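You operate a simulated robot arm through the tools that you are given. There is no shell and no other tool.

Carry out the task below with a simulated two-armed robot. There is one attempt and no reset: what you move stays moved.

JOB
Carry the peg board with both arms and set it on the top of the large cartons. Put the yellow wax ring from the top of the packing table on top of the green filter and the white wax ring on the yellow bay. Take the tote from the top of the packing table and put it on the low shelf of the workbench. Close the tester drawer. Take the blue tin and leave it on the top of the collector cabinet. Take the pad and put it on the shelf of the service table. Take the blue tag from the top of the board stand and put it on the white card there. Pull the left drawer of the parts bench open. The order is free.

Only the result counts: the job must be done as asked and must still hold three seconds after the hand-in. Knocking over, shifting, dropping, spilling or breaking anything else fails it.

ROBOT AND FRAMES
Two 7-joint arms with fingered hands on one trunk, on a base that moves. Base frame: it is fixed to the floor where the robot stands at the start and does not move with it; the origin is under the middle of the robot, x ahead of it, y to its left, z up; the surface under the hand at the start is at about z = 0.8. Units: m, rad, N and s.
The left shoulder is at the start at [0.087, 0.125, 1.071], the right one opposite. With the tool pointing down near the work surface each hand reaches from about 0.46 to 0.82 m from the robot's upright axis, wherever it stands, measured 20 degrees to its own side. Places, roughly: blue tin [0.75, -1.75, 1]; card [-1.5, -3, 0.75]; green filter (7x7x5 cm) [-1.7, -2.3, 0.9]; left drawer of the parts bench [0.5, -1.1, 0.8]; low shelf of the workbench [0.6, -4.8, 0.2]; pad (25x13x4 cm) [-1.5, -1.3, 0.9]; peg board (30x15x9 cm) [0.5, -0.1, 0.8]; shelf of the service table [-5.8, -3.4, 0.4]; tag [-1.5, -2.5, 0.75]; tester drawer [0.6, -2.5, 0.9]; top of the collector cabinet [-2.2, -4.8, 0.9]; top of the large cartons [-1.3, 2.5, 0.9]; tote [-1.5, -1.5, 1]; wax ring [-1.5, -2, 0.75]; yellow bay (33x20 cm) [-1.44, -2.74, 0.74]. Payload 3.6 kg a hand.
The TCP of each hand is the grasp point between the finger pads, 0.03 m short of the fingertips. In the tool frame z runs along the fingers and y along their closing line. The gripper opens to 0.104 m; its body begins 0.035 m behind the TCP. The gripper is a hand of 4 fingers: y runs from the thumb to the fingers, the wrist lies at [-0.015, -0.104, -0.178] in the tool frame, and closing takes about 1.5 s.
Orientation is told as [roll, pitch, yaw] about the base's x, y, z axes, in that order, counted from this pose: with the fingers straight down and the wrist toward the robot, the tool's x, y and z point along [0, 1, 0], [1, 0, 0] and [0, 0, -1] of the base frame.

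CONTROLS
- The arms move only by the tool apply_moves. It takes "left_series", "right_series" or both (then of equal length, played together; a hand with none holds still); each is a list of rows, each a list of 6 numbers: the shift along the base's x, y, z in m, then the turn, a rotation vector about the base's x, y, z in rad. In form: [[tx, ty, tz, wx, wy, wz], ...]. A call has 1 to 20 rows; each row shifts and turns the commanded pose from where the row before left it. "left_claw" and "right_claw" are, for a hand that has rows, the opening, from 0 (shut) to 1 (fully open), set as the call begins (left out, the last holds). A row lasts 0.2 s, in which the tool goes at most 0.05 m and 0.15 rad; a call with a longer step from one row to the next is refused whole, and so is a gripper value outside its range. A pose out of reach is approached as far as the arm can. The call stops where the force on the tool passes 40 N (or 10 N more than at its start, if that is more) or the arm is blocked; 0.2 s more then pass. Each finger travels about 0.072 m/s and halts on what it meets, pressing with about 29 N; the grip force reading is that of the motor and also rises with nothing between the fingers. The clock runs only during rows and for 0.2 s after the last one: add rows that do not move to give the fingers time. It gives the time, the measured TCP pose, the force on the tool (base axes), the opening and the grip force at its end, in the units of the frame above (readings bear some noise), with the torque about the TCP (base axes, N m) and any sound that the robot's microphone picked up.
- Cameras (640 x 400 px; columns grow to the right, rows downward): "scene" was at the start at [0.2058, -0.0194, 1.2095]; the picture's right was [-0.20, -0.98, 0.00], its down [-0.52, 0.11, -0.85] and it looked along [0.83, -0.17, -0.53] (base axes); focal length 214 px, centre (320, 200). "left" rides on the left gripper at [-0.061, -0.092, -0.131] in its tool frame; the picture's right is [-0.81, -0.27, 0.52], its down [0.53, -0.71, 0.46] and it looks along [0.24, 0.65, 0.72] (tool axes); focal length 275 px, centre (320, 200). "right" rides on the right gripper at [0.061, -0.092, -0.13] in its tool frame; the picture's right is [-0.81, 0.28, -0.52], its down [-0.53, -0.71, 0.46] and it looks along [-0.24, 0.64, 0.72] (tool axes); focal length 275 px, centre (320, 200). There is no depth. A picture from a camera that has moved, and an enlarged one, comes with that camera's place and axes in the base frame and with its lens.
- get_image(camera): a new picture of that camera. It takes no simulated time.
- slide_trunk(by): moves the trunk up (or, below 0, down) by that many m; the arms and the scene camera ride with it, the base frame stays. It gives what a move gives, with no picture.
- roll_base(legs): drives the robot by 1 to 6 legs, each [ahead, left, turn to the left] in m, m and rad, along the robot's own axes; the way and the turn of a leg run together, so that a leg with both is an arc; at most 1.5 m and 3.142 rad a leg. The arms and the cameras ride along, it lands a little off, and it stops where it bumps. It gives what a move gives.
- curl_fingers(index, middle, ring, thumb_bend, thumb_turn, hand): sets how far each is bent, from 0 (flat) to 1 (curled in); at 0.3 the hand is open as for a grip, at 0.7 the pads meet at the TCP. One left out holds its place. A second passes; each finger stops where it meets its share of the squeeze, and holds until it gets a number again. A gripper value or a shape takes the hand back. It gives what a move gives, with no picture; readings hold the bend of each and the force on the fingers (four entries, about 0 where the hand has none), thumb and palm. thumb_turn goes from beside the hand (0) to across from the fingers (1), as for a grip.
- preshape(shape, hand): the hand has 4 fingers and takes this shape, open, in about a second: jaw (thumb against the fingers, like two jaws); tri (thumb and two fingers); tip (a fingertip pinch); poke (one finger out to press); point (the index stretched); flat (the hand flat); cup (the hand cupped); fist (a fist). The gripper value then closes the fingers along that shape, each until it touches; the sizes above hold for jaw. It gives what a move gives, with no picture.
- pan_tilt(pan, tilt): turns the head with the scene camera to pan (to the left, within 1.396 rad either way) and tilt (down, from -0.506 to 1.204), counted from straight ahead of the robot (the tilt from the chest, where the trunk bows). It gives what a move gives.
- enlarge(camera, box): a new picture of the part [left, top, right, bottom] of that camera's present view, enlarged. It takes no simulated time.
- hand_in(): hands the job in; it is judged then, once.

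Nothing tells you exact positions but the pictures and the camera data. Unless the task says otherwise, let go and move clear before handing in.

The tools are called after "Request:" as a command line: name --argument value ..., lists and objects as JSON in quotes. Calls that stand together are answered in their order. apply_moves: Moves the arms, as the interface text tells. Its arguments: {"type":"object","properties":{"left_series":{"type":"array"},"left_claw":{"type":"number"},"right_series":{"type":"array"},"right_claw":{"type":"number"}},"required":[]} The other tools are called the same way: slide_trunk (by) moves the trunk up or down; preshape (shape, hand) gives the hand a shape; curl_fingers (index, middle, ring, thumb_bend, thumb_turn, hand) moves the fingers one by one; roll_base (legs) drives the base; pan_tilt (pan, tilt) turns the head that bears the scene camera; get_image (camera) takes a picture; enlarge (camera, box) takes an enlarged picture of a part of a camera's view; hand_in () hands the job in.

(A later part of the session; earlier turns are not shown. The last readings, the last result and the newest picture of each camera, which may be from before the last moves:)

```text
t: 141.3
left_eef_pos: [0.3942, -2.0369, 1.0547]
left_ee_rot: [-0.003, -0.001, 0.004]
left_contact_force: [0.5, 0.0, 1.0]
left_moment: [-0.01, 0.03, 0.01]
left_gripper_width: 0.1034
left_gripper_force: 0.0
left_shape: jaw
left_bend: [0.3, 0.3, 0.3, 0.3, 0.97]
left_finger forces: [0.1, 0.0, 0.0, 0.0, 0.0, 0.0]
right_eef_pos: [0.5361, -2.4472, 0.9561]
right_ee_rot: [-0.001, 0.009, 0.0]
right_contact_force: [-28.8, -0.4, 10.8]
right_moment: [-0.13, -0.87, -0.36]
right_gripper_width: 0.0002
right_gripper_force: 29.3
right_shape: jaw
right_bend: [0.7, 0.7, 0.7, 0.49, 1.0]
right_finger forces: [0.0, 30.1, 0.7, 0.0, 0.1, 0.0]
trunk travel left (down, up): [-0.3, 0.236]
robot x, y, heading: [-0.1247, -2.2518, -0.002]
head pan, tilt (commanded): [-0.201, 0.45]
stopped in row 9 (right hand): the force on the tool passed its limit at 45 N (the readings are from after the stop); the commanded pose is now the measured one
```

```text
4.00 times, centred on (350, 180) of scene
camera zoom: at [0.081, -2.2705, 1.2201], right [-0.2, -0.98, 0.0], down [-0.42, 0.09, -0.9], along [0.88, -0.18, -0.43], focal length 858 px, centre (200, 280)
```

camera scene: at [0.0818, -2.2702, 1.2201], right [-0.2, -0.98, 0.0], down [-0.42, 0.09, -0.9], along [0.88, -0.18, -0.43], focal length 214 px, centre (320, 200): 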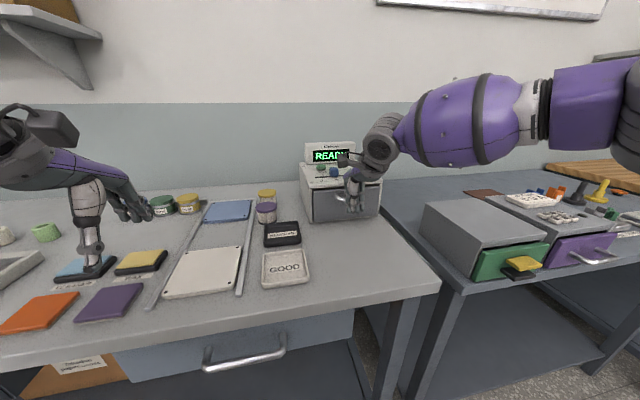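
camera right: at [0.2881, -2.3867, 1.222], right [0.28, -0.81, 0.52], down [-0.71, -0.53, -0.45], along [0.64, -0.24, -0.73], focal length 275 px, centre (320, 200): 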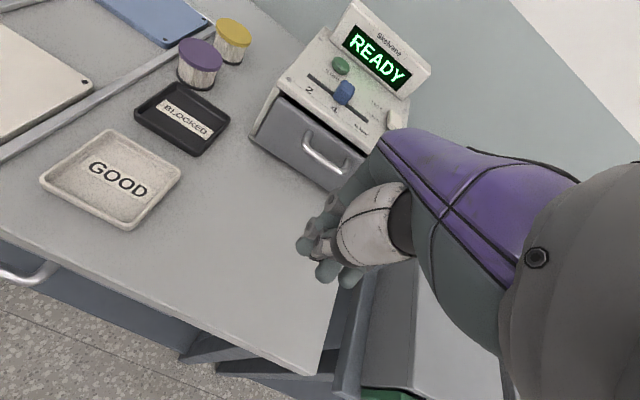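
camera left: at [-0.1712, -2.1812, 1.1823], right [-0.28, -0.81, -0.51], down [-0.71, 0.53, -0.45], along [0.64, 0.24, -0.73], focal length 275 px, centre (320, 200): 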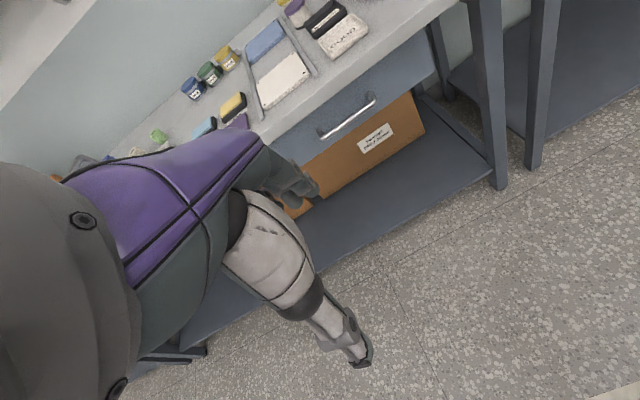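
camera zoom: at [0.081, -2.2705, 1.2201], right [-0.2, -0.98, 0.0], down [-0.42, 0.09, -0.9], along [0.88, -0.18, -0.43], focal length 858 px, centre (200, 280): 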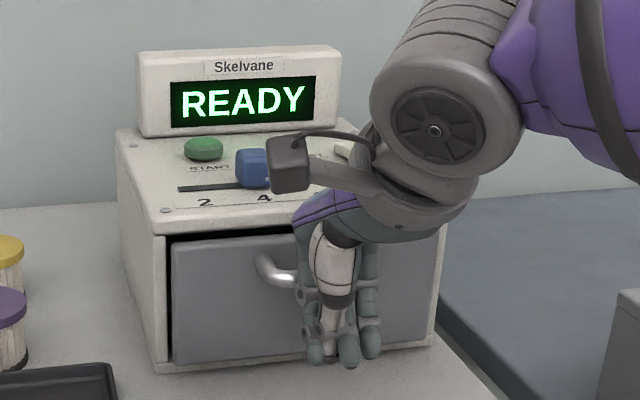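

Firm stop at 45 N: the drawer is closed. I'll retract and verify the tester hasn't moved.

Request:
apply_moves --right_series '[[-0.02, 0, 0, 0, 0, 0], [-0.03, 0, 0, 0, 0, 0], [-0.03, 0, 0.02, 0, 0, 0], [-0.03, 0, 0.03, 0, 0, 0], [-0.03, 0, 0.04, 0, 0, 0], [-0.03, 0, 0.04, 0, 0, 0]]'

Request:
enlarge --camera "scene" --box '[270, 130, 430, 230]'

Request:
get_image --camera "scene"

```text
t: 142.7
left_eef_pos: [0.3959, -2.0378, 1.0522]
left_ee_rot: [-0.003, 0.004, 0.002]
left_contact_force: [-0.4, 0.1, 0.0]
left_moment: [-0.01, 0.0, -0.01]
left_gripper_width: 0.1038
left_gripper_force: 0.1
left_shape: jaw
left_bend: [0.3, 0.3, 0.3, 0.3, 0.97]
left_finger forces: [0.0, 0.0, 0.0, 0.0, 0.0, 0.0]
right_eef_pos: [0.371, -2.4484, 1.085]
right_ee_rot: [0.0, 0.014, 0.001]
right_contact_force: [-0.8, -0.5, -0.6]
right_moment: [-0.01, -0.02, 0.02]
right_gripper_width: 0.0
right_gripper_force: 28.8
right_shape: jaw
right_bend: [0.7, 0.7, 0.7, 0.5, 1.0]
right_finger forces: [0.0, 0.0, 0.1, 0.1, 0.1, 0.0]
trunk travel left (down, up): [-0.3, 0.236]
robot x, y, heading: [-0.1204, -2.2507, -0.001]
head pan, tilt (commanded): [-0.201, 0.45]
```

```text
4.00 times, centred on (350, 180) of scene
camera zoom: at [0.0851, -2.2704, 1.2193], right [-0.2, -0.98, 0.0], down [-0.43, 0.09, -0.9], along [0.88, -0.18, -0.43], focal length 858 px, centre (200, 280)
```

zoom: 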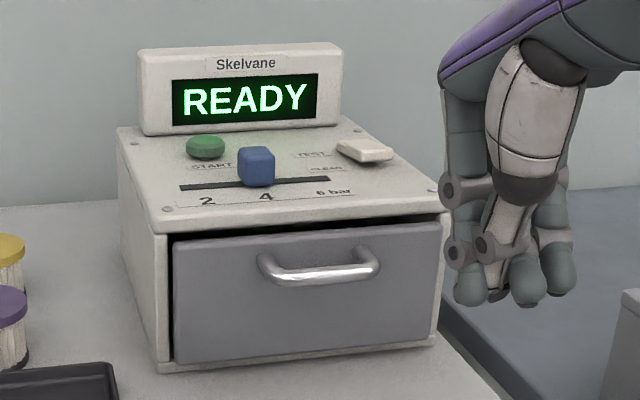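

```text
taken
camera scene: at [0.0851, -2.2704, 1.2193], right [-0.2, -0.98, 0.0], down [-0.43, 0.09, -0.9], along [0.88, -0.18, -0.43], focal length 214 px, centre (320, 200)
```

scene: 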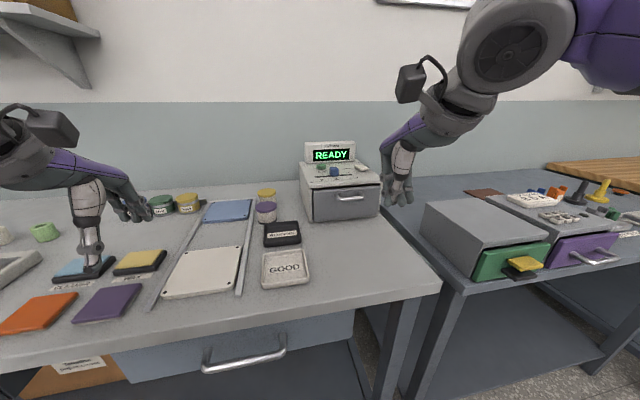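

The tester drawer is closed and nothing else moved. Now for the blue tin: I shift left and forward so it's in front of my left hand.

Request:
roll_base --legs '[[0.13, 0.18, 0]]'

Request:
pan_tilt --pan 0.3 --tilt 0.5

Request:
get_image --camera "scene"

Request:
get_image --camera "left"

```text
t: 144.9
left_eef_pos: [0.527, -1.8571, 1.0525]
left_ee_rot: [-0.002, 0.004, 0.003]
left_contact_force: [-0.7, -0.1, -0.8]
left_moment: [-0.02, -0.04, 0.0]
left_gripper_width: 0.1037
left_gripper_force: 0.0
left_shape: jaw
left_bend: [0.3, 0.3, 0.3, 0.3, 0.97]
left_finger forces: [0.0, 0.0, 0.0, 0.0, 0.0, 0.1]
right_eef_pos: [0.503, -2.268, 1.0832]
right_ee_rot: [0.0, 0.013, 0.001]
right_contact_force: [0.4, 0.4, -1.3]
right_moment: [-0.02, -0.03, 0.01]
right_gripper_width: 0.0
right_gripper_force: 28.8
right_shape: jaw
right_bend: [0.7, 0.7, 0.7, 0.5, 1.0]
right_finger forces: [0.0, 0.0, 0.0, 0.0, 0.0, 0.1]
trunk travel left (down, up): [-0.3, 0.236]
robot x, y, heading: [0.0078, -2.0701, 0.006]
head pan, tilt (commanded): [-0.201, 0.45]
```

```text
t: 145.8
left_eef_pos: [0.5277, -1.8579, 1.0514]
left_ee_rot: [-0.003, 0.005, 0.004]
left_contact_force: [0.6, -0.7, 0.0]
left_moment: [0.02, 0.03, 0.02]
left_gripper_width: 0.1039
left_gripper_force: 0.0
left_shape: jaw
left_bend: [0.3, 0.3, 0.3, 0.3, 0.97]
left_finger forces: [0.0, 0.1, 0.0, 0.0, 0.0, 0.0]
right_eef_pos: [0.5028, -2.2687, 1.0845]
right_ee_rot: [-0.001, 0.013, 0.001]
right_contact_force: [0.2, 0.8, -0.1]
right_moment: [-0.03, 0.03, 0.01]
right_gripper_width: 0.0003
right_gripper_force: 29.4
right_shape: jaw
right_bend: [0.7, 0.7, 0.7, 0.5, 1.0]
right_finger forces: [0.0, 0.0, 0.0, 0.1, 0.0, 0.0]
trunk travel left (down, up): [-0.3, 0.236]
robot x, y, heading: [0.0084, -2.0728, 0.003]
head pan, tilt (commanded): [0.3, 0.499]
```

```text
taken
camera scene: at [0.2128, -2.0459, 1.2147], right [0.3, -0.96, 0.0], down [-0.46, -0.14, -0.88], along [0.84, 0.26, -0.48], focal length 214 px, centre (320, 200)
```

scene: 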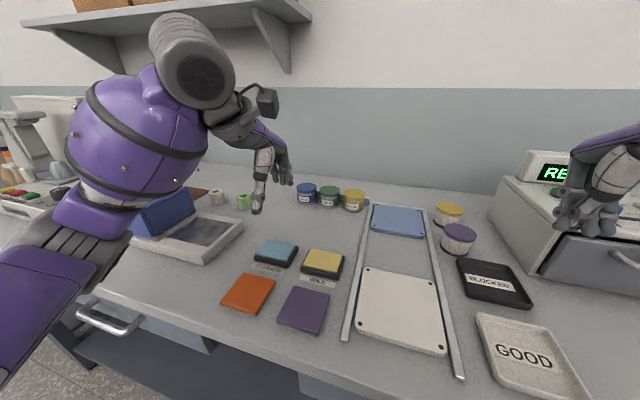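

```text
taken
camera left: at [0.4362, -1.9198, 1.1823], right [-0.27, -0.81, -0.51], down [-0.72, 0.53, -0.45], along [0.64, 0.24, -0.73], focal length 275 px, centre (320, 200)
```

left: 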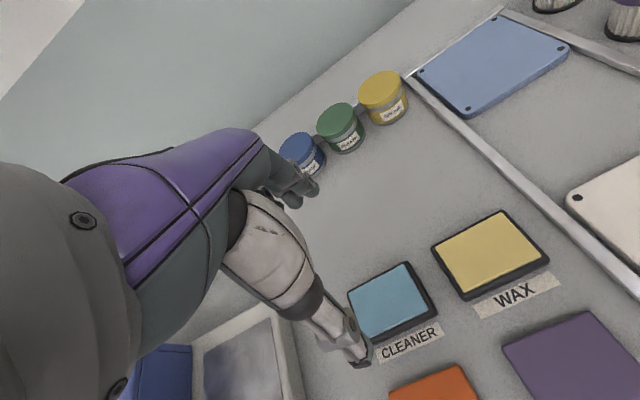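

Request:
enlarge --camera "scene" --box '[260, 160, 388, 240]'

Request:
enlarge --camera "left" --box '[250, 50, 450, 200]'

```text
5.00 times, centred on (324, 200) of scene
camera zoom: at [0.2128, -2.0459, 1.2147], right [0.3, -0.96, 0.0], down [-0.46, -0.14, -0.88], along [0.84, 0.26, -0.48], focal length 1072 px, centre (300, 200)
```

zoom: 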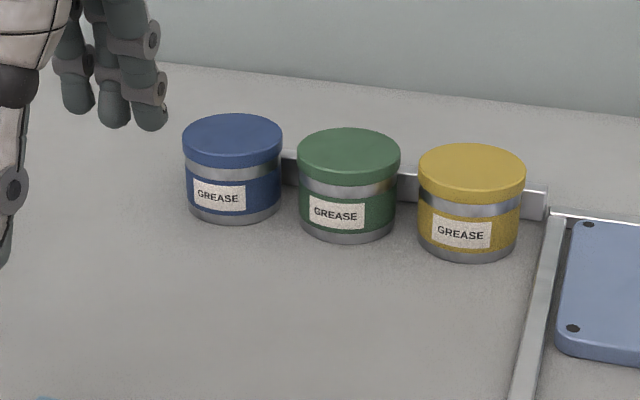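

```text
2.67 times, centred on (350, 125) of left
camera zoom: at [0.4362, -1.9198, 1.1823], right [-0.27, -0.81, -0.51], down [-0.72, 0.53, -0.45], along [0.64, 0.24, -0.73], focal length 734 px, centre (240, 400)
```

zoom: 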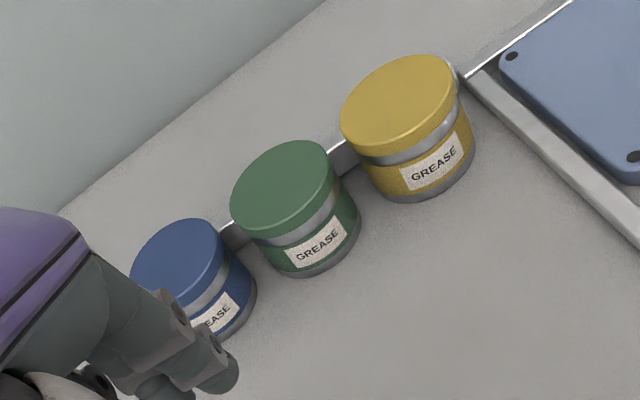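

The blue tin's lid centre is at [0.747, −1.839, 0.948]: about 5.9 cm wide and 4.8 cm tall, on a tabletop at z ≈ 0.90. A low rail stands right behind it, so I'll grip it high on the lid. First I hover over it.

Request:
apply_moves --left_series '[[0.03, 0.003, 0, 0, 0, 0], [0.03, 0.003, 0, 0, 0, 0], [0.03, 0.003, 0, 0, 0, 0], [0.03, 0.003, 0, 0, 0, 0], [0.03, 0.003, 0, 0, 0, 0], [0.03, 0.003, 0, 0, 0, 0], [0.02, 0.003, 0, 0, 0, 0], [0.019, 0.001, 0, 0, 0, 0]]' --left_claw 1.0

Request:
enlarge --camera "scene" --box '[220, 110, 412, 230]'

Request:
get_image --camera "left"

```text
t: 147.6
left_eef_pos: [0.7463, -1.8366, 1.0525]
left_ee_rot: [-0.001, 0.005, 0.003]
left_contact_force: [-0.4, 0.8, 0.1]
left_moment: [0.0, 0.01, 0.01]
left_gripper_width: 0.1038
left_gripper_force: 0.1
left_shape: jaw
left_bend: [0.3, 0.3, 0.3, 0.3, 0.97]
left_finger forces: [0.0, 0.0, 0.0, 0.1, 0.0, 0.0]
right_eef_pos: [0.5012, -2.2698, 1.084]
right_ee_rot: [0.001, 0.013, 0.0]
right_contact_force: [-0.4, -0.7, 0.7]
right_moment: [0.02, -0.01, 0.03]
right_gripper_width: 0.0001
right_gripper_force: 29.3
right_shape: jaw
right_bend: [0.7, 0.7, 0.7, 0.5, 1.0]
right_finger forces: [0.0, 0.1, 0.0, 0.1, 0.0, 0.0]
trunk travel left (down, up): [-0.3, 0.236]
robot x, y, heading: [0.007, -2.0724, 0.007]
head pan, tilt (commanded): [0.3, 0.499]
```

```text
3.33 times, centred on (316, 170) of scene
camera zoom: at [0.2129, -2.0461, 1.2146], right [0.3, -0.95, 0.0], down [-0.46, -0.14, -0.88], along [0.84, 0.26, -0.48], focal length 715 px, centre (333, 300)
```

zoom: 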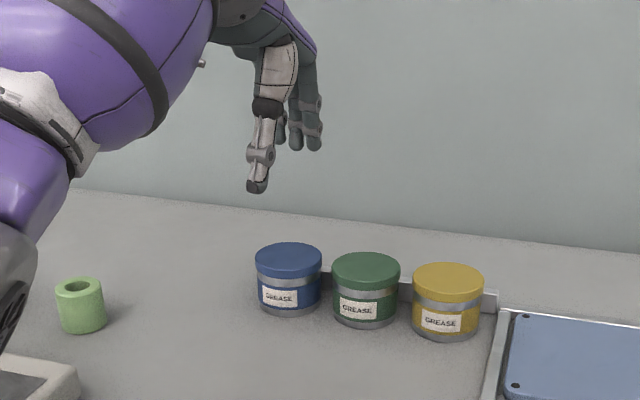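

```text
taken
camera left: at [0.6561, -1.8984, 1.1825], right [-0.27, -0.81, -0.52], down [-0.72, 0.53, -0.45], along [0.64, 0.25, -0.73], focal length 275 px, centre (320, 200)
```

left: 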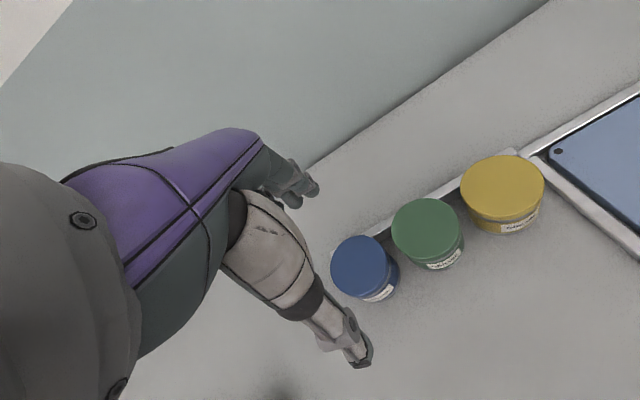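

Request:
apply_moves --left_series '[[0.008, 0.002, -0.02, 0, 0, 0], [0.007, 0.002, -0.02, 0, 0, 0], [0, 0, -0.02, 0, 0, 0], [0, 0, -0.015, 0, 0, 0]]'

Request:
enlarge --camera "scene" --box '[220, 110, 412, 230]'

Request:
get_image --camera "left"

```text
t: 148.6
left_eef_pos: [0.7608, -1.8329, 0.9771]
left_ee_rot: [-0.002, 0.004, 0.003]
left_contact_force: [-0.2, 0.1, -0.4]
left_moment: [0.0, 0.01, -0.03]
left_gripper_width: 0.1039
left_gripper_force: 0.1
left_shape: jaw
left_bend: [0.3, 0.3, 0.3, 0.3, 0.97]
left_finger forces: [0.0, 0.0, 0.0, 0.1, 0.0, 0.0]
right_eef_pos: [0.5015, -2.2695, 1.0842]
right_ee_rot: [0.001, 0.011, 0.0]
right_contact_force: [-0.4, 0.2, 0.4]
right_moment: [0.03, 0.01, -0.02]
right_gripper_width: 0.0
right_gripper_force: 29.4
right_shape: jaw
right_bend: [0.7, 0.7, 0.7, 0.5, 1.0]
right_finger forces: [0.0, 0.1, 0.1, 0.0, 0.0, 0.0]
trunk travel left (down, up): [-0.3, 0.236]
robot x, y, heading: [0.008, -2.0724, 0.002]
head pan, tilt (commanded): [0.3, 0.499]
```

```text
3.33 times, centred on (316, 170) of scene
camera zoom: at [0.2129, -2.0458, 1.2147], right [0.3, -0.95, 0.0], down [-0.46, -0.14, -0.88], along [0.84, 0.26, -0.48], focal length 715 px, centre (333, 300)
```

zoom: 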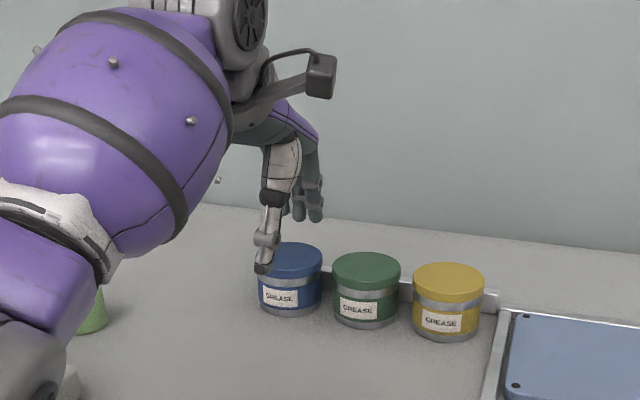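

```text
taken
camera left: at [0.6696, -1.8942, 1.1077], right [-0.27, -0.81, -0.52], down [-0.72, 0.53, -0.45], along [0.64, 0.24, -0.73], focal length 275 px, centre (320, 200)
```

left: 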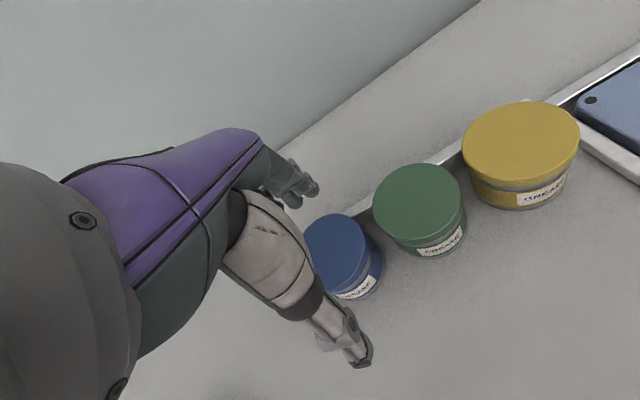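

The tin is centred between thumb and fingers. I lower 2 cm and close.

Request:
apply_moves --left_series '[[0.003, -0.003, -0.011, 0, 0, 0], [0, 0, -0.011, 0, 0, 0], [0, 0, 0, 0, 0, 0]]'

Request:
apply_moves --left_series '[[0, 0, 0, 0, 0, 0], [0, 0, 0, 0, 0, 0], [0, 0, 0, 0, 0, 0], [0, 0, 0, 0, 0, 0], [0, 0, 0, 0, 0, 0], [0, 0, 0, 0, 0, 0], [0, 0, 0, 0, 0, 0]]' --left_claw 0.0

Request:
enlarge --camera "scene" --box '[220, 110, 412, 230]'

Request:
get_image --camera "left"

```text
t: 149.4
left_eef_pos: [0.7638, -1.8353, 0.9549]
left_ee_rot: [-0.001, 0.003, 0.003]
left_contact_force: [-0.1, 0.2, 0.7]
left_moment: [-0.03, -0.03, -0.03]
left_gripper_width: 0.1038
left_gripper_force: 0.0
left_shape: jaw
left_bend: [0.3, 0.3, 0.3, 0.3, 0.97]
left_finger forces: [0.0, 0.0, 0.0, 0.0, 0.1, 0.1]
right_eef_pos: [0.5016, -2.2682, 1.0831]
right_ee_rot: [0.0, 0.013, 0.0]
right_contact_force: [-0.4, 0.4, 0.1]
right_moment: [-0.03, -0.04, 0.0]
right_gripper_width: 0.0
right_gripper_force: 28.6
right_shape: jaw
right_bend: [0.7, 0.7, 0.7, 0.5, 1.0]
right_finger forces: [0.0, 0.1, 0.0, 0.0, 0.0, 0.1]
trunk travel left (down, up): [-0.3, 0.236]
robot x, y, heading: [0.0066, -2.0715, 0.0]
head pan, tilt (commanded): [0.3, 0.499]
```

```text
t: 151.0
left_eef_pos: [0.7629, -1.835, 0.9556]
left_ee_rot: [-0.002, 0.002, 0.003]
left_contact_force: [-0.7, -0.2, 1.7]
left_moment: [0.03, 0.03, 0.06]
left_gripper_width: 0.0052
left_gripper_force: 28.9
left_shape: jaw
left_bend: [0.7, 0.56, 0.71, 0.75, 1.0]
left_finger forces: [0.0, 0.1, 1.0, 0.0, 0.0, 0.0]
right_eef_pos: [0.501, -2.2691, 1.0846]
right_ee_rot: [0.0, 0.013, 0.0]
right_contact_force: [0.3, -0.7, -0.2]
right_moment: [-0.02, 0.02, -0.01]
right_gripper_width: 0.0003
right_gripper_force: 29.0
right_shape: jaw
right_bend: [0.7, 0.7, 0.7, 0.5, 1.0]
right_finger forces: [0.0, 0.0, 0.0, 0.1, 0.0, 0.0]
trunk travel left (down, up): [-0.3, 0.236]
robot x, y, heading: [0.0112, -2.0696, 0.002]
head pan, tilt (commanded): [0.3, 0.499]
```

```text
3.33 times, centred on (316, 170) of scene
camera zoom: at [0.2127, -2.0458, 1.2147], right [0.3, -0.95, 0.0], down [-0.46, -0.14, -0.88], along [0.84, 0.26, -0.48], focal length 715 px, centre (333, 300)
```

zoom: 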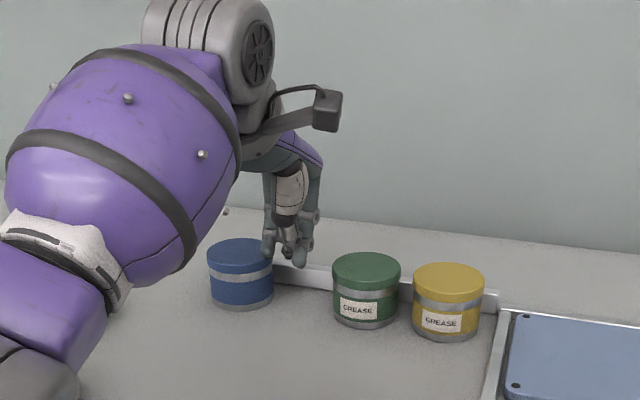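

```text
taken
camera left: at [0.6727, -1.8971, 1.0852], right [-0.27, -0.81, -0.51], down [-0.72, 0.53, -0.45], along [0.64, 0.24, -0.73], focal length 275 px, centre (320, 200)
```

left: 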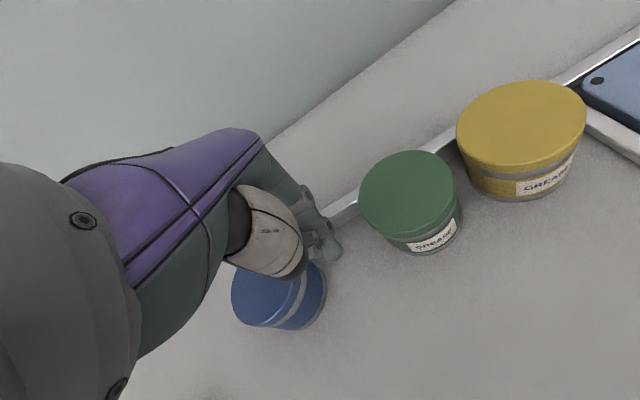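

The tin slipped out sideways, staying upright, and is now clear of the rail and its neighbour. I'll open, lift and re-locate it.

Request:
apply_moves --left_series '[[0, 0, 0.02, 0, 0, 0], [0, 0, 0.02, 0, 0, 0], [0, 0, 0.02, 0, 0, 0], [0, 0, 0.02, 0, 0, 0], [0, 0, 0.02, 0, 0, 0]]'

Request:
apply_moves --left_series '[[0, 0, 0, 0, 0, 0], [0, 0, 0, 0, 0, 0], [0, 0, 0, 0, 0, 0], [0, 0, 0, 0, 0, 0], [0, 0, 0, 0, 0, 0], [0, 0, 0, 0, 0, 0]]' --left_claw 1.0

Request:
enlarge --camera "scene" --box '[220, 110, 412, 230]'

Request:
get_image --camera "left"

```text
t: 152.2
left_eef_pos: [0.7643, -1.8348, 1.0554]
left_ee_rot: [-0.003, 0.004, 0.003]
left_contact_force: [0.4, 0.0, -0.1]
left_moment: [-0.01, 0.0, -0.04]
left_gripper_width: 0.0048
left_gripper_force: 28.8
left_shape: jaw
left_bend: [0.7, 0.56, 0.71, 0.75, 1.0]
left_finger forces: [0.1, 0.0, 0.1, 0.0, 0.0, 0.0]
right_eef_pos: [0.5006, -2.269, 1.084]
right_ee_rot: [0.0, 0.012, 0.001]
right_contact_force: [-0.2, 0.7, 0.1]
right_moment: [-0.02, 0.01, 0.05]
right_gripper_width: 0.0
right_gripper_force: 29.5
right_shape: jaw
right_bend: [0.7, 0.7, 0.7, 0.5, 1.0]
right_finger forces: [0.0, 0.0, 0.0, 0.1, 0.1, 0.1]
trunk travel left (down, up): [-0.3, 0.236]
robot x, y, heading: [0.0057, -2.0746, 0.001]
head pan, tilt (commanded): [0.3, 0.499]
```

```text
t: 153.6
left_eef_pos: [0.7643, -1.8357, 1.0549]
left_ee_rot: [-0.001, 0.003, 0.003]
left_contact_force: [0.7, 0.4, -0.5]
left_moment: [-0.01, -0.01, -0.01]
left_gripper_width: 0.1033
left_gripper_force: 0.0
left_shape: jaw
left_bend: [0.3, 0.3, 0.3, 0.3, 0.98]
left_finger forces: [0.0, 0.0, 0.1, 0.0, 0.0, 0.1]
right_eef_pos: [0.5027, -2.269, 1.0841]
right_ee_rot: [0.0, 0.012, 0.0]
right_contact_force: [-0.1, 0.3, 0.4]
right_moment: [0.05, 0.01, -0.01]
right_gripper_width: 0.0
right_gripper_force: 29.0
right_shape: jaw
right_bend: [0.7, 0.7, 0.7, 0.5, 1.0]
right_finger forces: [0.0, 0.0, 0.0, 0.0, 0.0, 0.1]
trunk travel left (down, up): [-0.3, 0.236]
robot x, y, heading: [0.0054, -2.0685, 0.006]
head pan, tilt (commanded): [0.3, 0.499]
```

```text
3.33 times, centred on (316, 170) of scene
camera zoom: at [0.2128, -2.0458, 1.2147], right [0.3, -0.95, 0.0], down [-0.46, -0.14, -0.88], along [0.84, 0.26, -0.48], focal length 715 px, centre (333, 300)
```

zoom: 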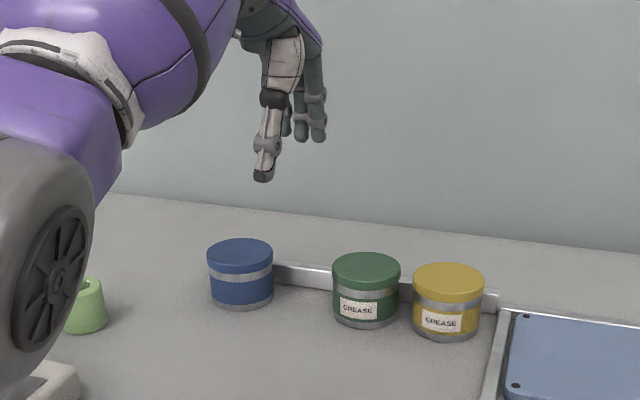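

```text
taken
camera left: at [0.6736, -1.8968, 1.1852], right [-0.27, -0.81, -0.51], down [-0.72, 0.53, -0.45], along [0.64, 0.24, -0.73], focal length 275 px, centre (320, 200)
```

left: 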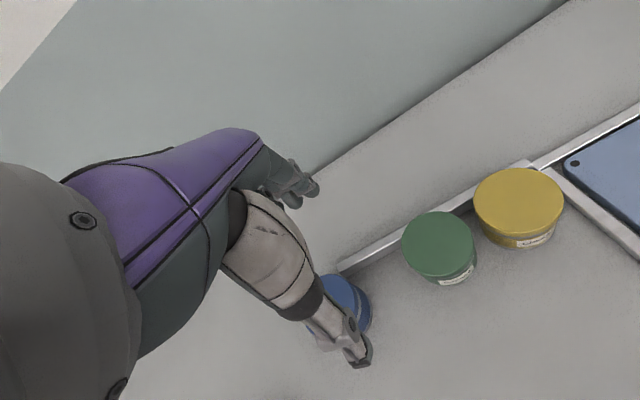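

Re-located at about [0.767, −1.797], beyond the rail's end. I'll raise the trunk a little to lift my elbow clear of the tray on the left, and re-centre over the tin.

Request:
slide_trunk --by 0.1

Request:
apply_moves --left_series '[[0, 0.01, -0.02, 0, 0, 0], [0.001, 0.01, -0.02, 0, 0, 0], [0.001, 0.01, -0.02, 0, 0, 0], [0, 0.008, -0.02, 0, 0, 0], [0, 0, -0.02, 0, 0, 0], [0, 0, 0, 0, 0, 0]]'

Request:
get_image --camera "scene"

Request:
get_image --camera "left"

```text
t: 155.0
left_eef_pos: [0.7582, -1.8343, 1.178]
left_ee_rot: [-0.002, -0.031, 0.004]
left_contact_force: [-0.6, 0.6, -0.3]
left_moment: [-0.03, 0.0, -0.03]
left_gripper_width: 0.1037
left_gripper_force: 0.0
left_shape: jaw
left_bend: [0.3, 0.3, 0.3, 0.3, 0.98]
left_finger forces: [0.0, 0.1, 0.1, 0.0, 0.0, 0.0]
right_eef_pos: [0.5015, -2.2698, 1.1844]
right_ee_rot: [0.0, 0.014, 0.0]
right_contact_force: [-0.8, 0.0, -0.1]
right_moment: [0.06, 0.01, -0.02]
right_gripper_width: 0.0
right_gripper_force: 29.1
right_shape: jaw
right_bend: [0.7, 0.7, 0.7, 0.5, 1.0]
right_finger forces: [0.1, 0.0, 0.0, 0.1, 0.1, 0.0]
trunk travel left (down, up): [-0.4, 0.136]
robot x, y, heading: [0.0092, -2.074, 0.004]
head pan, tilt (commanded): [0.3, 0.499]
```

```text
t: 156.4
left_eef_pos: [0.7606, -1.7978, 1.0772]
left_ee_rot: [-0.002, -0.034, 0.003]
left_contact_force: [-0.6, -0.1, -0.8]
left_moment: [0.0, -0.04, 0.06]
left_gripper_width: 0.1039
left_gripper_force: 0.1
left_shape: jaw
left_bend: [0.3, 0.3, 0.3, 0.3, 0.98]
left_finger forces: [0.1, 0.1, 0.1, 0.0, 0.1, 0.0]
right_eef_pos: [0.5008, -2.2675, 1.1839]
right_ee_rot: [-0.001, 0.012, 0.001]
right_contact_force: [-0.5, 0.3, -0.2]
right_moment: [-0.04, 0.0, 0.0]
right_gripper_width: 0.0
right_gripper_force: 29.4
right_shape: jaw
right_bend: [0.7, 0.7, 0.7, 0.5, 1.0]
right_finger forces: [0.1, 0.0, 0.0, 0.0, 0.0, 0.0]
trunk travel left (down, up): [-0.4, 0.136]
robot x, y, heading: [0.007, -2.0681, 0.003]
head pan, tilt (commanded): [0.3, 0.499]
```

```text
taken
camera scene: at [0.1898, -2.0458, 1.3137], right [0.3, -0.95, 0.0], down [-0.46, -0.14, -0.88], along [0.84, 0.26, -0.48], focal length 214 px, centre (320, 200)
```

scene: 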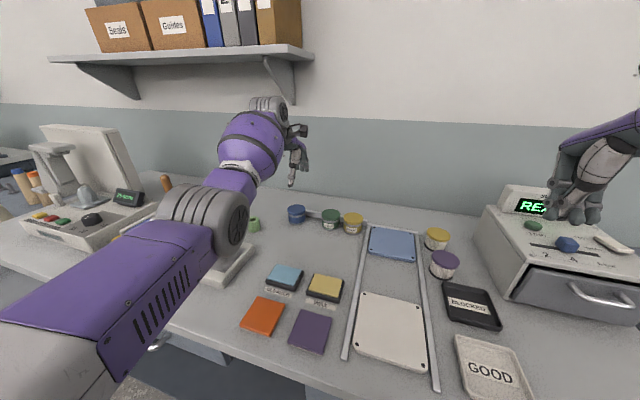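

```text
taken
camera left: at [0.6642, -1.859, 1.2051], right [-0.26, -0.81, -0.52], down [-0.7, 0.53, -0.48], along [0.67, 0.25, -0.7], focal length 275 px, centre (320, 200)
```

left: 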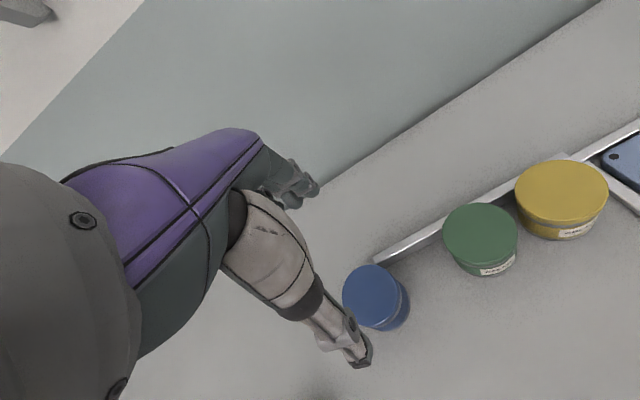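

Request:
apply_moves --left_series '[[0.003, 0.004, -0.02, 0, 0.017, 0], [0.003, 0.004, -0.02, 0, 0.017, 0], [0.002, 0.003, -0.02, 0, 0, 0], [0, 0, -0.02, 0, 0, 0], [0, 0, -0.015, 0, 0, 0]]'

Request:
get_image --camera "left"

Request:
get_image --camera "scene"

```text
t: 157.6
left_eef_pos: [0.7669, -1.7855, 0.9836]
left_ee_rot: [0.0, 0.002, 0.005]
left_contact_force: [0.2, 0.1, 0.0]
left_moment: [0.04, 0.03, 0.01]
left_gripper_width: 0.1037
left_gripper_force: 0.0
left_shape: jaw
left_bend: [0.3, 0.3, 0.3, 0.3, 0.98]
left_finger forces: [0.1, 0.0, 0.0, 0.1, 0.0, 0.0]
right_eef_pos: [0.5008, -2.2681, 1.1838]
right_ee_rot: [0.0, 0.013, 0.0]
right_contact_force: [-0.5, -0.4, -0.2]
right_moment: [0.02, 0.02, 0.0]
right_gripper_width: 0.0002
right_gripper_force: 28.9
right_shape: jaw
right_bend: [0.7, 0.7, 0.7, 0.5, 1.0]
right_finger forces: [0.1, 0.0, 0.0, 0.1, 0.0, 0.1]
trunk travel left (down, up): [-0.4, 0.136]
robot x, y, heading: [0.007, -2.0709, -0.004]
head pan, tilt (commanded): [0.3, 0.499]
```

```text
taken
camera left: at [0.6771, -1.8476, 1.1128], right [-0.27, -0.81, -0.52], down [-0.72, 0.53, -0.45], along [0.64, 0.25, -0.73], focal length 275 px, centre (320, 200)
```

left: 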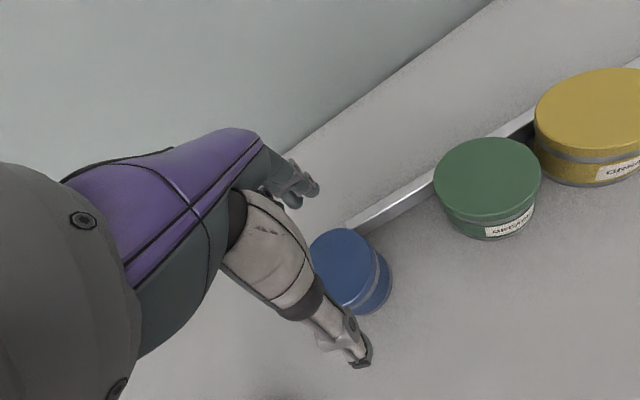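

```text
taken
camera scene: at [0.19, -2.0458, 1.3137], right [0.3, -0.95, 0.0], down [-0.46, -0.14, -0.88], along [0.84, 0.26, -0.48], focal length 214 px, centre (320, 200)
```

scene: 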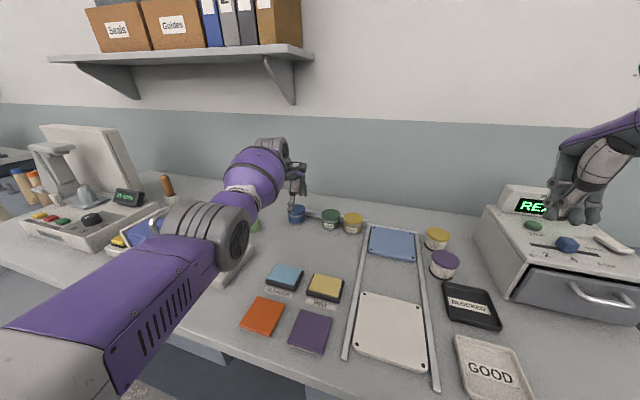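

Well centred. I lower to mid-tin height and close.

Request:
apply_moves --left_series '[[0, 0, -0.016, 0, 0, 0], [0, 0, -0.016, 0, 0, 0], [0, 0, -0.014, 0, 0, 0], [0, 0, 0, 0, 0, 0]]'

Request:
apply_moves --left_series '[[0, 0, 0, 0, 0, 0], [0, 0, 0, 0, 0, 0], [0, 0, 0, 0, 0, 0], [0, 0, 0, 0, 0, 0], [0, 0, 0, 0, 0, 0], [0, 0, 0, 0, 0, 0], [0, 0, 0, 0, 0, 0]]' --left_claw 0.0

Request:
get_image --camera "left"

Request:
enlarge --camera "scene" --box '[220, 120, 412, 240]'

```text
t: 158.6
left_eef_pos: [0.7682, -1.7857, 0.9363]
left_ee_rot: [-0.002, 0.002, 0.003]
left_contact_force: [0.0, 0.1, -0.8]
left_moment: [0.03, -0.03, -0.03]
left_gripper_width: 0.1036
left_gripper_force: 0.1
left_shape: jaw
left_bend: [0.3, 0.3, 0.3, 0.3, 0.98]
left_finger forces: [0.1, 0.0, 0.0, 0.1, 0.1, 0.1]
right_eef_pos: [0.5014, -2.2687, 1.184]
right_ee_rot: [-0.001, 0.012, 0.0]
right_contact_force: [0.2, -0.2, -0.7]
right_moment: [-0.02, 0.01, 0.03]
right_gripper_width: 0.0003
right_gripper_force: 28.9
right_shape: jaw
right_bend: [0.7, 0.7, 0.7, 0.5, 1.0]
right_finger forces: [0.0, 0.0, 0.1, 0.0, 0.1, 0.0]
trunk travel left (down, up): [-0.4, 0.136]
robot x, y, heading: [0.0089, -2.0722, 0.004]
head pan, tilt (commanded): [0.3, 0.499]
```

```text
t: 160.2
left_eef_pos: [0.768, -1.7852, 0.9377]
left_ee_rot: [-0.001, 0.001, 0.004]
left_contact_force: [0.6, 1.0, -0.7]
left_moment: [-0.01, 0.0, 0.03]
left_gripper_width: 0.0488
left_gripper_force: 29.2
left_shape: jaw
left_bend: [0.74, 0.45, 0.45, 0.71, 1.0]
left_finger forces: [14.1, 8.1, 3.5, 0.0, 25.1, 0.0]
right_eef_pos: [0.5015, -2.2688, 1.1835]
right_ee_rot: [0.0, 0.013, 0.001]
right_contact_force: [-0.9, 0.1, -0.4]
right_moment: [-0.02, 0.01, -0.01]
right_gripper_width: 0.0001
right_gripper_force: 28.8
right_shape: jaw
right_bend: [0.7, 0.7, 0.7, 0.5, 1.0]
right_finger forces: [0.0, 0.1, 0.0, 0.0, 0.1, 0.0]
trunk travel left (down, up): [-0.4, 0.136]
robot x, y, heading: [0.0074, -2.0708, 0.002]
head pan, tilt (commanded): [0.3, 0.499]
heard: snap
```

```text
taken
camera left: at [0.6772, -1.8479, 1.0667], right [-0.27, -0.81, -0.52], down [-0.72, 0.53, -0.45], along [0.64, 0.25, -0.73], focal length 275 px, centre (320, 200)
```

left: 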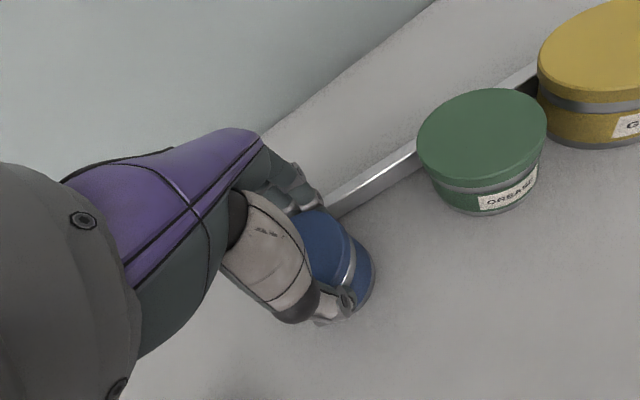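

```text
3.33 times, centred on (316, 180) of scene
camera zoom: at [0.1901, -2.0458, 1.3136], right [0.3, -0.95, 0.0], down [-0.46, -0.14, -0.88], along [0.84, 0.26, -0.48], focal length 715 px, centre (333, 267)
```

zoom: 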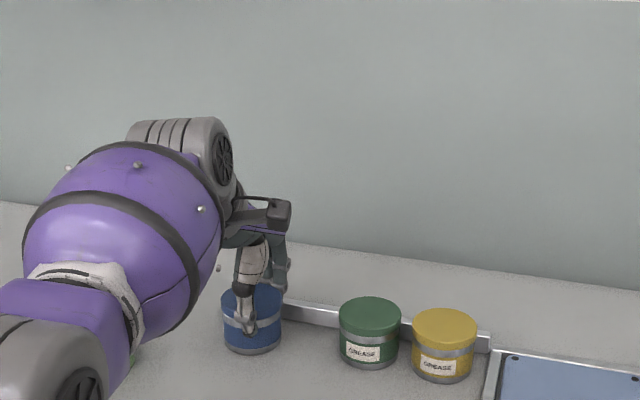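

The tin is gripped (fingers 14/8/3.5 N, thumb 25 N). I heard a "snap", so I'll lift slightly and inspect closely.

Request:
apply_moves --left_series '[[0, 0, 0.01, 0, 0, 0], [0, 0, 0.01, 0, 0, 0], [0, 0, 0.01, 0, 0, 0], [0, 0, 0.01, 0, 0, 0], [0, 0, 0.02, 0, 0, 0], [0, 0, 0.02, 0, 0, 0]]'

Request:
get_image --camera "left"

Request:
get_image --camera "scene"

Request:
enlarge --camera "scene" --box '[220, 120, 412, 240]'

```text
t: 161.6
left_eef_pos: [0.7682, -1.7856, 1.0181]
left_ee_rot: [-0.002, 0.002, 0.002]
left_contact_force: [-0.6, 0.1, -1.1]
left_moment: [-0.01, 0.01, 0.02]
left_gripper_width: 0.0487
left_gripper_force: 28.9
left_shape: jaw
left_bend: [0.74, 0.45, 0.45, 0.71, 1.0]
left_finger forces: [14.1, 8.2, 3.6, 0.1, 25.1, 0.0]
right_eef_pos: [0.5016, -2.2686, 1.1833]
right_ee_rot: [0.0, 0.012, 0.0]
right_contact_force: [-0.4, 0.2, 0.8]
right_moment: [0.02, -0.04, -0.01]
right_gripper_width: 0.0001
right_gripper_force: 28.6
right_shape: jaw
right_bend: [0.7, 0.7, 0.7, 0.5, 1.0]
right_finger forces: [0.0, 0.0, 0.1, 0.0, 0.1, 0.0]
trunk travel left (down, up): [-0.4, 0.136]
robot x, y, heading: [0.0083, -2.0721, -0.005]
head pan, tilt (commanded): [0.3, 0.499]
```

```text
taken
camera left: at [0.6767, -1.8476, 1.1479], right [-0.27, -0.81, -0.52], down [-0.72, 0.53, -0.45], along [0.64, 0.25, -0.73], focal length 275 px, centre (320, 200)
```

left: 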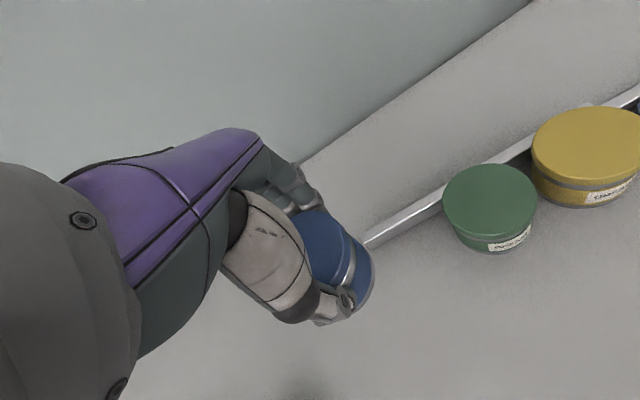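

```text
taken
camera scene: at [0.1899, -2.0459, 1.3137], right [0.3, -0.95, 0.0], down [-0.46, -0.14, -0.88], along [0.84, 0.26, -0.48], focal length 214 px, centre (320, 200)
```

scene: 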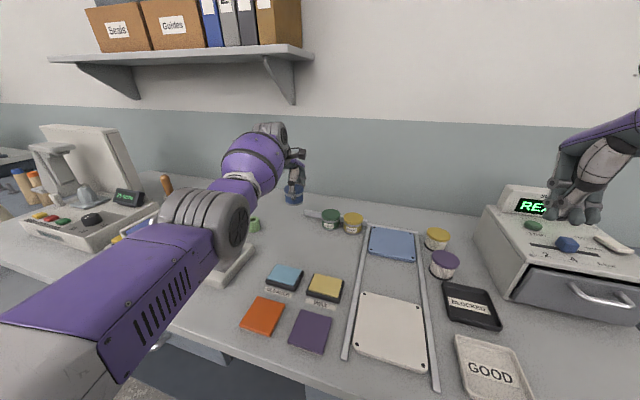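

```text
3.33 times, centred on (316, 180) of scene
camera zoom: at [0.1899, -2.0459, 1.3137], right [0.3, -0.95, 0.0], down [-0.46, -0.14, -0.88], along [0.84, 0.26, -0.48], focal length 715 px, centre (333, 267)
```

zoom: 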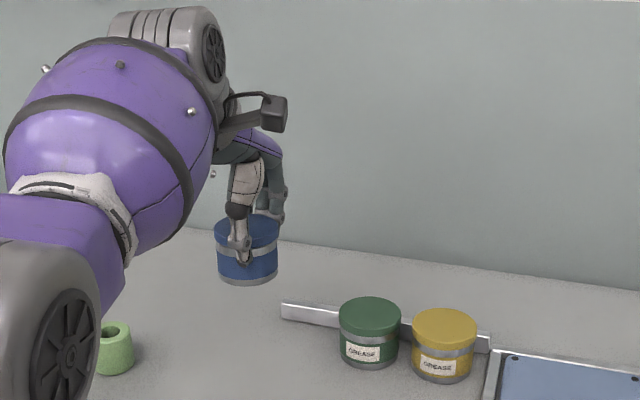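

The tin is held securely and nothing else was disturbed. I'll draw it back, lower the trunk, back away from the bench and turn down the aisle.

Request:
apply_moves --left_series '[[-0.03, 0, 0.02, 0, 0, 0], [-0.03, 0, 0.02, 0, 0, 0], [-0.03, -0.005, 0.02, 0, 0, 0], [-0.03, -0.01, 0.02, 0, 0, 0], [-0.03, -0.01, 0.01, 0, 0, 0], [-0.03, -0.01, 0.01, 0, 0, 0], [-0.03, -0.01, 0, 0, 0, 0], [-0.03, -0.01, 0, 0, 0, 0]]'

Request:
roll_base --legs '[[-0.5, 0, 0]]'

Request:
slide_trunk --by -0.1

Request:
roll_base --legs '[[0, 0, -1.571]]'

Request:
pan_tilt --pan -0.3 --tilt 0.35

Request:
get_image --camera "scene"

```text
t: 163.4
left_eef_pos: [0.5272, -1.8409, 1.1177]
left_ee_rot: [-0.001, 0.002, 0.003]
left_contact_force: [0.3, 0.9, -1.2]
left_moment: [0.0, -0.01, 0.01]
left_gripper_width: 0.0488
left_gripper_force: 29.2
left_shape: jaw
left_bend: [0.74, 0.45, 0.46, 0.71, 1.0]
left_finger forces: [14.1, 8.2, 3.8, 0.0, 25.2, 0.1]
right_eef_pos: [0.501, -2.2682, 1.1846]
right_ee_rot: [0.0, 0.011, 0.0]
right_contact_force: [0.3, 0.7, 0.9]
right_moment: [0.01, 0.0, 0.0]
right_gripper_width: 0.0
right_gripper_force: 29.0
right_shape: jaw
right_bend: [0.7, 0.7, 0.7, 0.5, 1.0]
right_finger forces: [0.0, 0.1, 0.1, 0.0, 0.0, 0.1]
trunk travel left (down, up): [-0.4, 0.136]
robot x, y, heading: [0.0084, -2.072, 0.001]
head pan, tilt (commanded): [0.3, 0.499]
```

```text
t: 166.3
left_eef_pos: [0.0285, -1.8426, 1.1193]
left_ee_rot: [-0.001, 0.004, -0.001]
left_contact_force: [-0.3, 0.6, -1.8]
left_moment: [-0.01, -0.03, 0.0]
left_gripper_width: 0.0488
left_gripper_force: 29.5
left_shape: jaw
left_bend: [0.74, 0.45, 0.46, 0.71, 1.0]
left_finger forces: [14.2, 8.2, 3.7, 0.0, 25.1, 0.1]
right_eef_pos: [0.0001, -2.2711, 1.183]
right_ee_rot: [-0.001, 0.012, -0.003]
right_contact_force: [0.3, 0.9, 0.8]
right_moment: [-0.01, 0.01, 0.03]
right_gripper_width: 0.0
right_gripper_force: 29.1
right_shape: jaw
right_bend: [0.7, 0.7, 0.7, 0.5, 1.0]
right_finger forces: [0.0, 0.0, 0.0, 0.1, 0.0, 0.1]
trunk travel left (down, up): [-0.4, 0.136]
robot x, y, heading: [-0.4963, -2.0696, -0.004]
head pan, tilt (commanded): [0.3, 0.499]
```

```text
t: 167.6
left_eef_pos: [0.029, -1.8434, 1.0178]
left_ee_rot: [-0.001, 0.002, 0.001]
left_contact_force: [0.2, -0.3, -1.6]
left_moment: [-0.03, 0.01, 0.0]
left_gripper_width: 0.0487
left_gripper_force: 29.1
left_shape: jaw
left_bend: [0.74, 0.45, 0.46, 0.71, 1.0]
left_finger forces: [14.1, 8.3, 3.7, 0.0, 25.0, 0.0]
right_eef_pos: [0.0016, -2.2691, 1.0835]
right_ee_rot: [0.0, 0.013, -0.003]
right_contact_force: [-0.6, -0.6, 0.0]
right_moment: [0.04, 0.01, 0.02]
right_gripper_width: 0.0001
right_gripper_force: 28.3
right_shape: jaw
right_bend: [0.7, 0.7, 0.7, 0.5, 1.0]
right_finger forces: [0.1, 0.0, 0.1, 0.1, 0.0, 0.0]
trunk travel left (down, up): [-0.3, 0.236]
robot x, y, heading: [-0.4934, -2.072, 0.001]
head pan, tilt (commanded): [0.3, 0.499]
```

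```text
t: 171.8
left_eef_pos: [-0.2591, -2.5912, 1.0171]
left_ee_rot: [-0.002, 0.001, -1.562]
left_contact_force: [0.1, -0.1, -0.3]
left_moment: [0.01, 0.02, -0.01]
left_gripper_width: 0.0488
left_gripper_force: 29.8
left_shape: jaw
left_bend: [0.74, 0.45, 0.46, 0.71, 1.0]
left_finger forces: [14.1, 7.7, 3.8, 0.0, 24.8, 0.1]
right_eef_pos: [-0.6867, -2.5656, 1.0848]
right_ee_rot: [0.001, 0.013, -1.565]
right_contact_force: [0.5, 0.4, 0.5]
right_moment: [-0.02, 0.0, -0.05]
right_gripper_width: 0.0
right_gripper_force: 28.9
right_shape: jaw
right_bend: [0.7, 0.7, 0.7, 0.5, 1.0]
right_finger forces: [0.0, 0.0, 0.1, 0.0, 0.1, 0.0]
trunk travel left (down, up): [-0.3, 0.236]
robot x, y, heading: [-0.4887, -2.0732, -1.563]
head pan, tilt (commanded): [0.3, 0.499]
```

```text
t: 172.8
left_eef_pos: [-0.2591, -2.5908, 1.0166]
left_ee_rot: [-0.002, 0.002, -1.562]
left_contact_force: [-0.3, -0.2, -1.3]
left_moment: [0.0, 0.02, -0.01]
left_gripper_width: 0.0485
left_gripper_force: 29.0
left_shape: jaw
left_bend: [0.74, 0.45, 0.46, 0.71, 1.0]
left_finger forces: [14.1, 8.0, 3.8, 0.0, 24.9, 0.0]
right_eef_pos: [-0.6858, -2.5661, 1.0823]
right_ee_rot: [-0.002, 0.013, -1.566]
right_contact_force: [0.0, 0.4, 0.0]
right_moment: [0.0, -0.01, 0.0]
right_gripper_width: 0.0
right_gripper_force: 28.9
right_shape: jaw
right_bend: [0.7, 0.7, 0.7, 0.5, 1.0]
right_finger forces: [0.1, 0.0, 0.0, 0.0, 0.1, 0.1]
trunk travel left (down, up): [-0.3, 0.236]
robot x, y, heading: [-0.4899, -2.0726, -1.561]
head pan, tilt (commanded): [-0.3, 0.351]
```

```text
taken
camera scene: at [-0.518, -2.2802, 1.2283], right [-0.96, 0.29, 0.0], down [0.1, 0.33, -0.94], along [-0.27, -0.9, -0.34], focal length 214 px, centre (320, 200)
```

scene: 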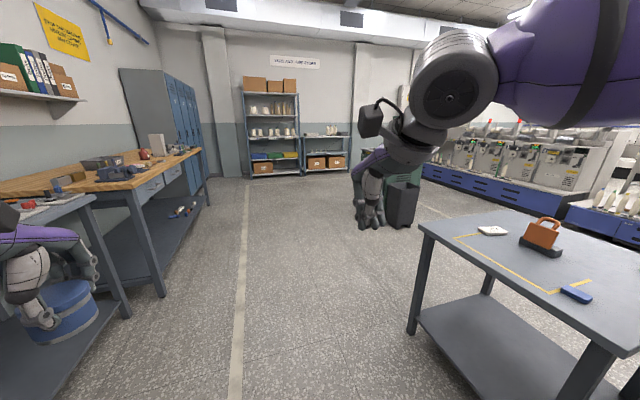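

I see the board stand at right (blue tag, white card, yellow bay lines) and dark cabinets ahead. I'll drive down the aisle with the tin.

Request:
roll_base --legs '[[1.45, 0.0, 0]]'

Request:
pan_tilt --pan -0.7 --tilt 0.4

Request:
get_image --camera "scene"

```text
t: 180.0
left_eef_pos: [-0.2312, -4.0317, 1.0167]
left_ee_rot: [-0.002, 0.002, -1.547]
left_contact_force: [0.8, -0.5, -1.8]
left_moment: [-0.02, 0.01, -0.01]
left_gripper_width: 0.0488
left_gripper_force: 29.0
left_shape: jaw
left_bend: [0.74, 0.45, 0.46, 0.71, 1.0]
left_finger forces: [14.1, 7.9, 3.9, 0.0, 25.0, 0.1]
right_eef_pos: [-0.6601, -4.0145, 1.0837]
right_ee_rot: [0.0, 0.012, -1.55]
right_contact_force: [-0.4, 0.3, -0.3]
right_moment: [0.02, 0.0, -0.05]
right_gripper_width: 0.0
right_gripper_force: 29.0
right_shape: jaw
right_bend: [0.7, 0.7, 0.7, 0.5, 1.0]
right_finger forces: [0.0, 0.1, 0.0, 0.0, 0.1, 0.0]
trunk travel left (down, up): [-0.3, 0.236]
robot x, y, heading: [-0.47, -3.5174, -1.547]
head pan, tilt (commanded): [-0.3, 0.351]
```

```text
t: 180.9
left_eef_pos: [-0.2313, -4.0321, 1.0183]
left_ee_rot: [-0.003, 0.001, -1.548]
left_contact_force: [-0.1, -0.4, -0.9]
left_moment: [0.01, 0.03, -0.02]
left_gripper_width: 0.0486
left_gripper_force: 28.8
left_shape: jaw
left_bend: [0.74, 0.45, 0.46, 0.71, 1.0]
left_finger forces: [14.1, 7.8, 3.7, 0.0, 25.0, 0.0]
right_eef_pos: [-0.6583, -4.0136, 1.0851]
right_ee_rot: [0.0, 0.012, -1.552]
right_contact_force: [-1.2, 0.4, 0.9]
right_moment: [-0.02, -0.03, 0.0]
right_gripper_width: 0.0001
right_gripper_force: 29.0
right_shape: jaw
right_bend: [0.7, 0.7, 0.7, 0.5, 1.0]
right_finger forces: [0.0, 0.1, 0.0, 0.0, 0.1, 0.0]
trunk travel left (down, up): [-0.3, 0.236]
robot x, y, heading: [-0.4705, -3.5158, -1.551]
head pan, tilt (commanded): [-0.7, 0.4]
```

```text
taken
camera scene: at [-0.5274, -3.7082, 1.2238], right [-0.78, 0.63, 0.0], down [0.24, 0.3, -0.92], along [-0.58, -0.72, -0.39], focal length 214 px, centre (320, 200)
```

scene: 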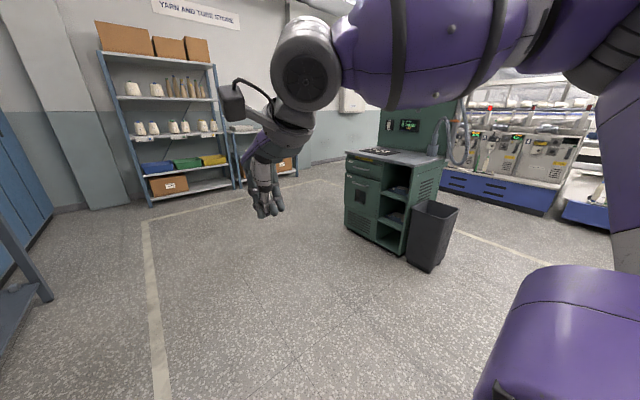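

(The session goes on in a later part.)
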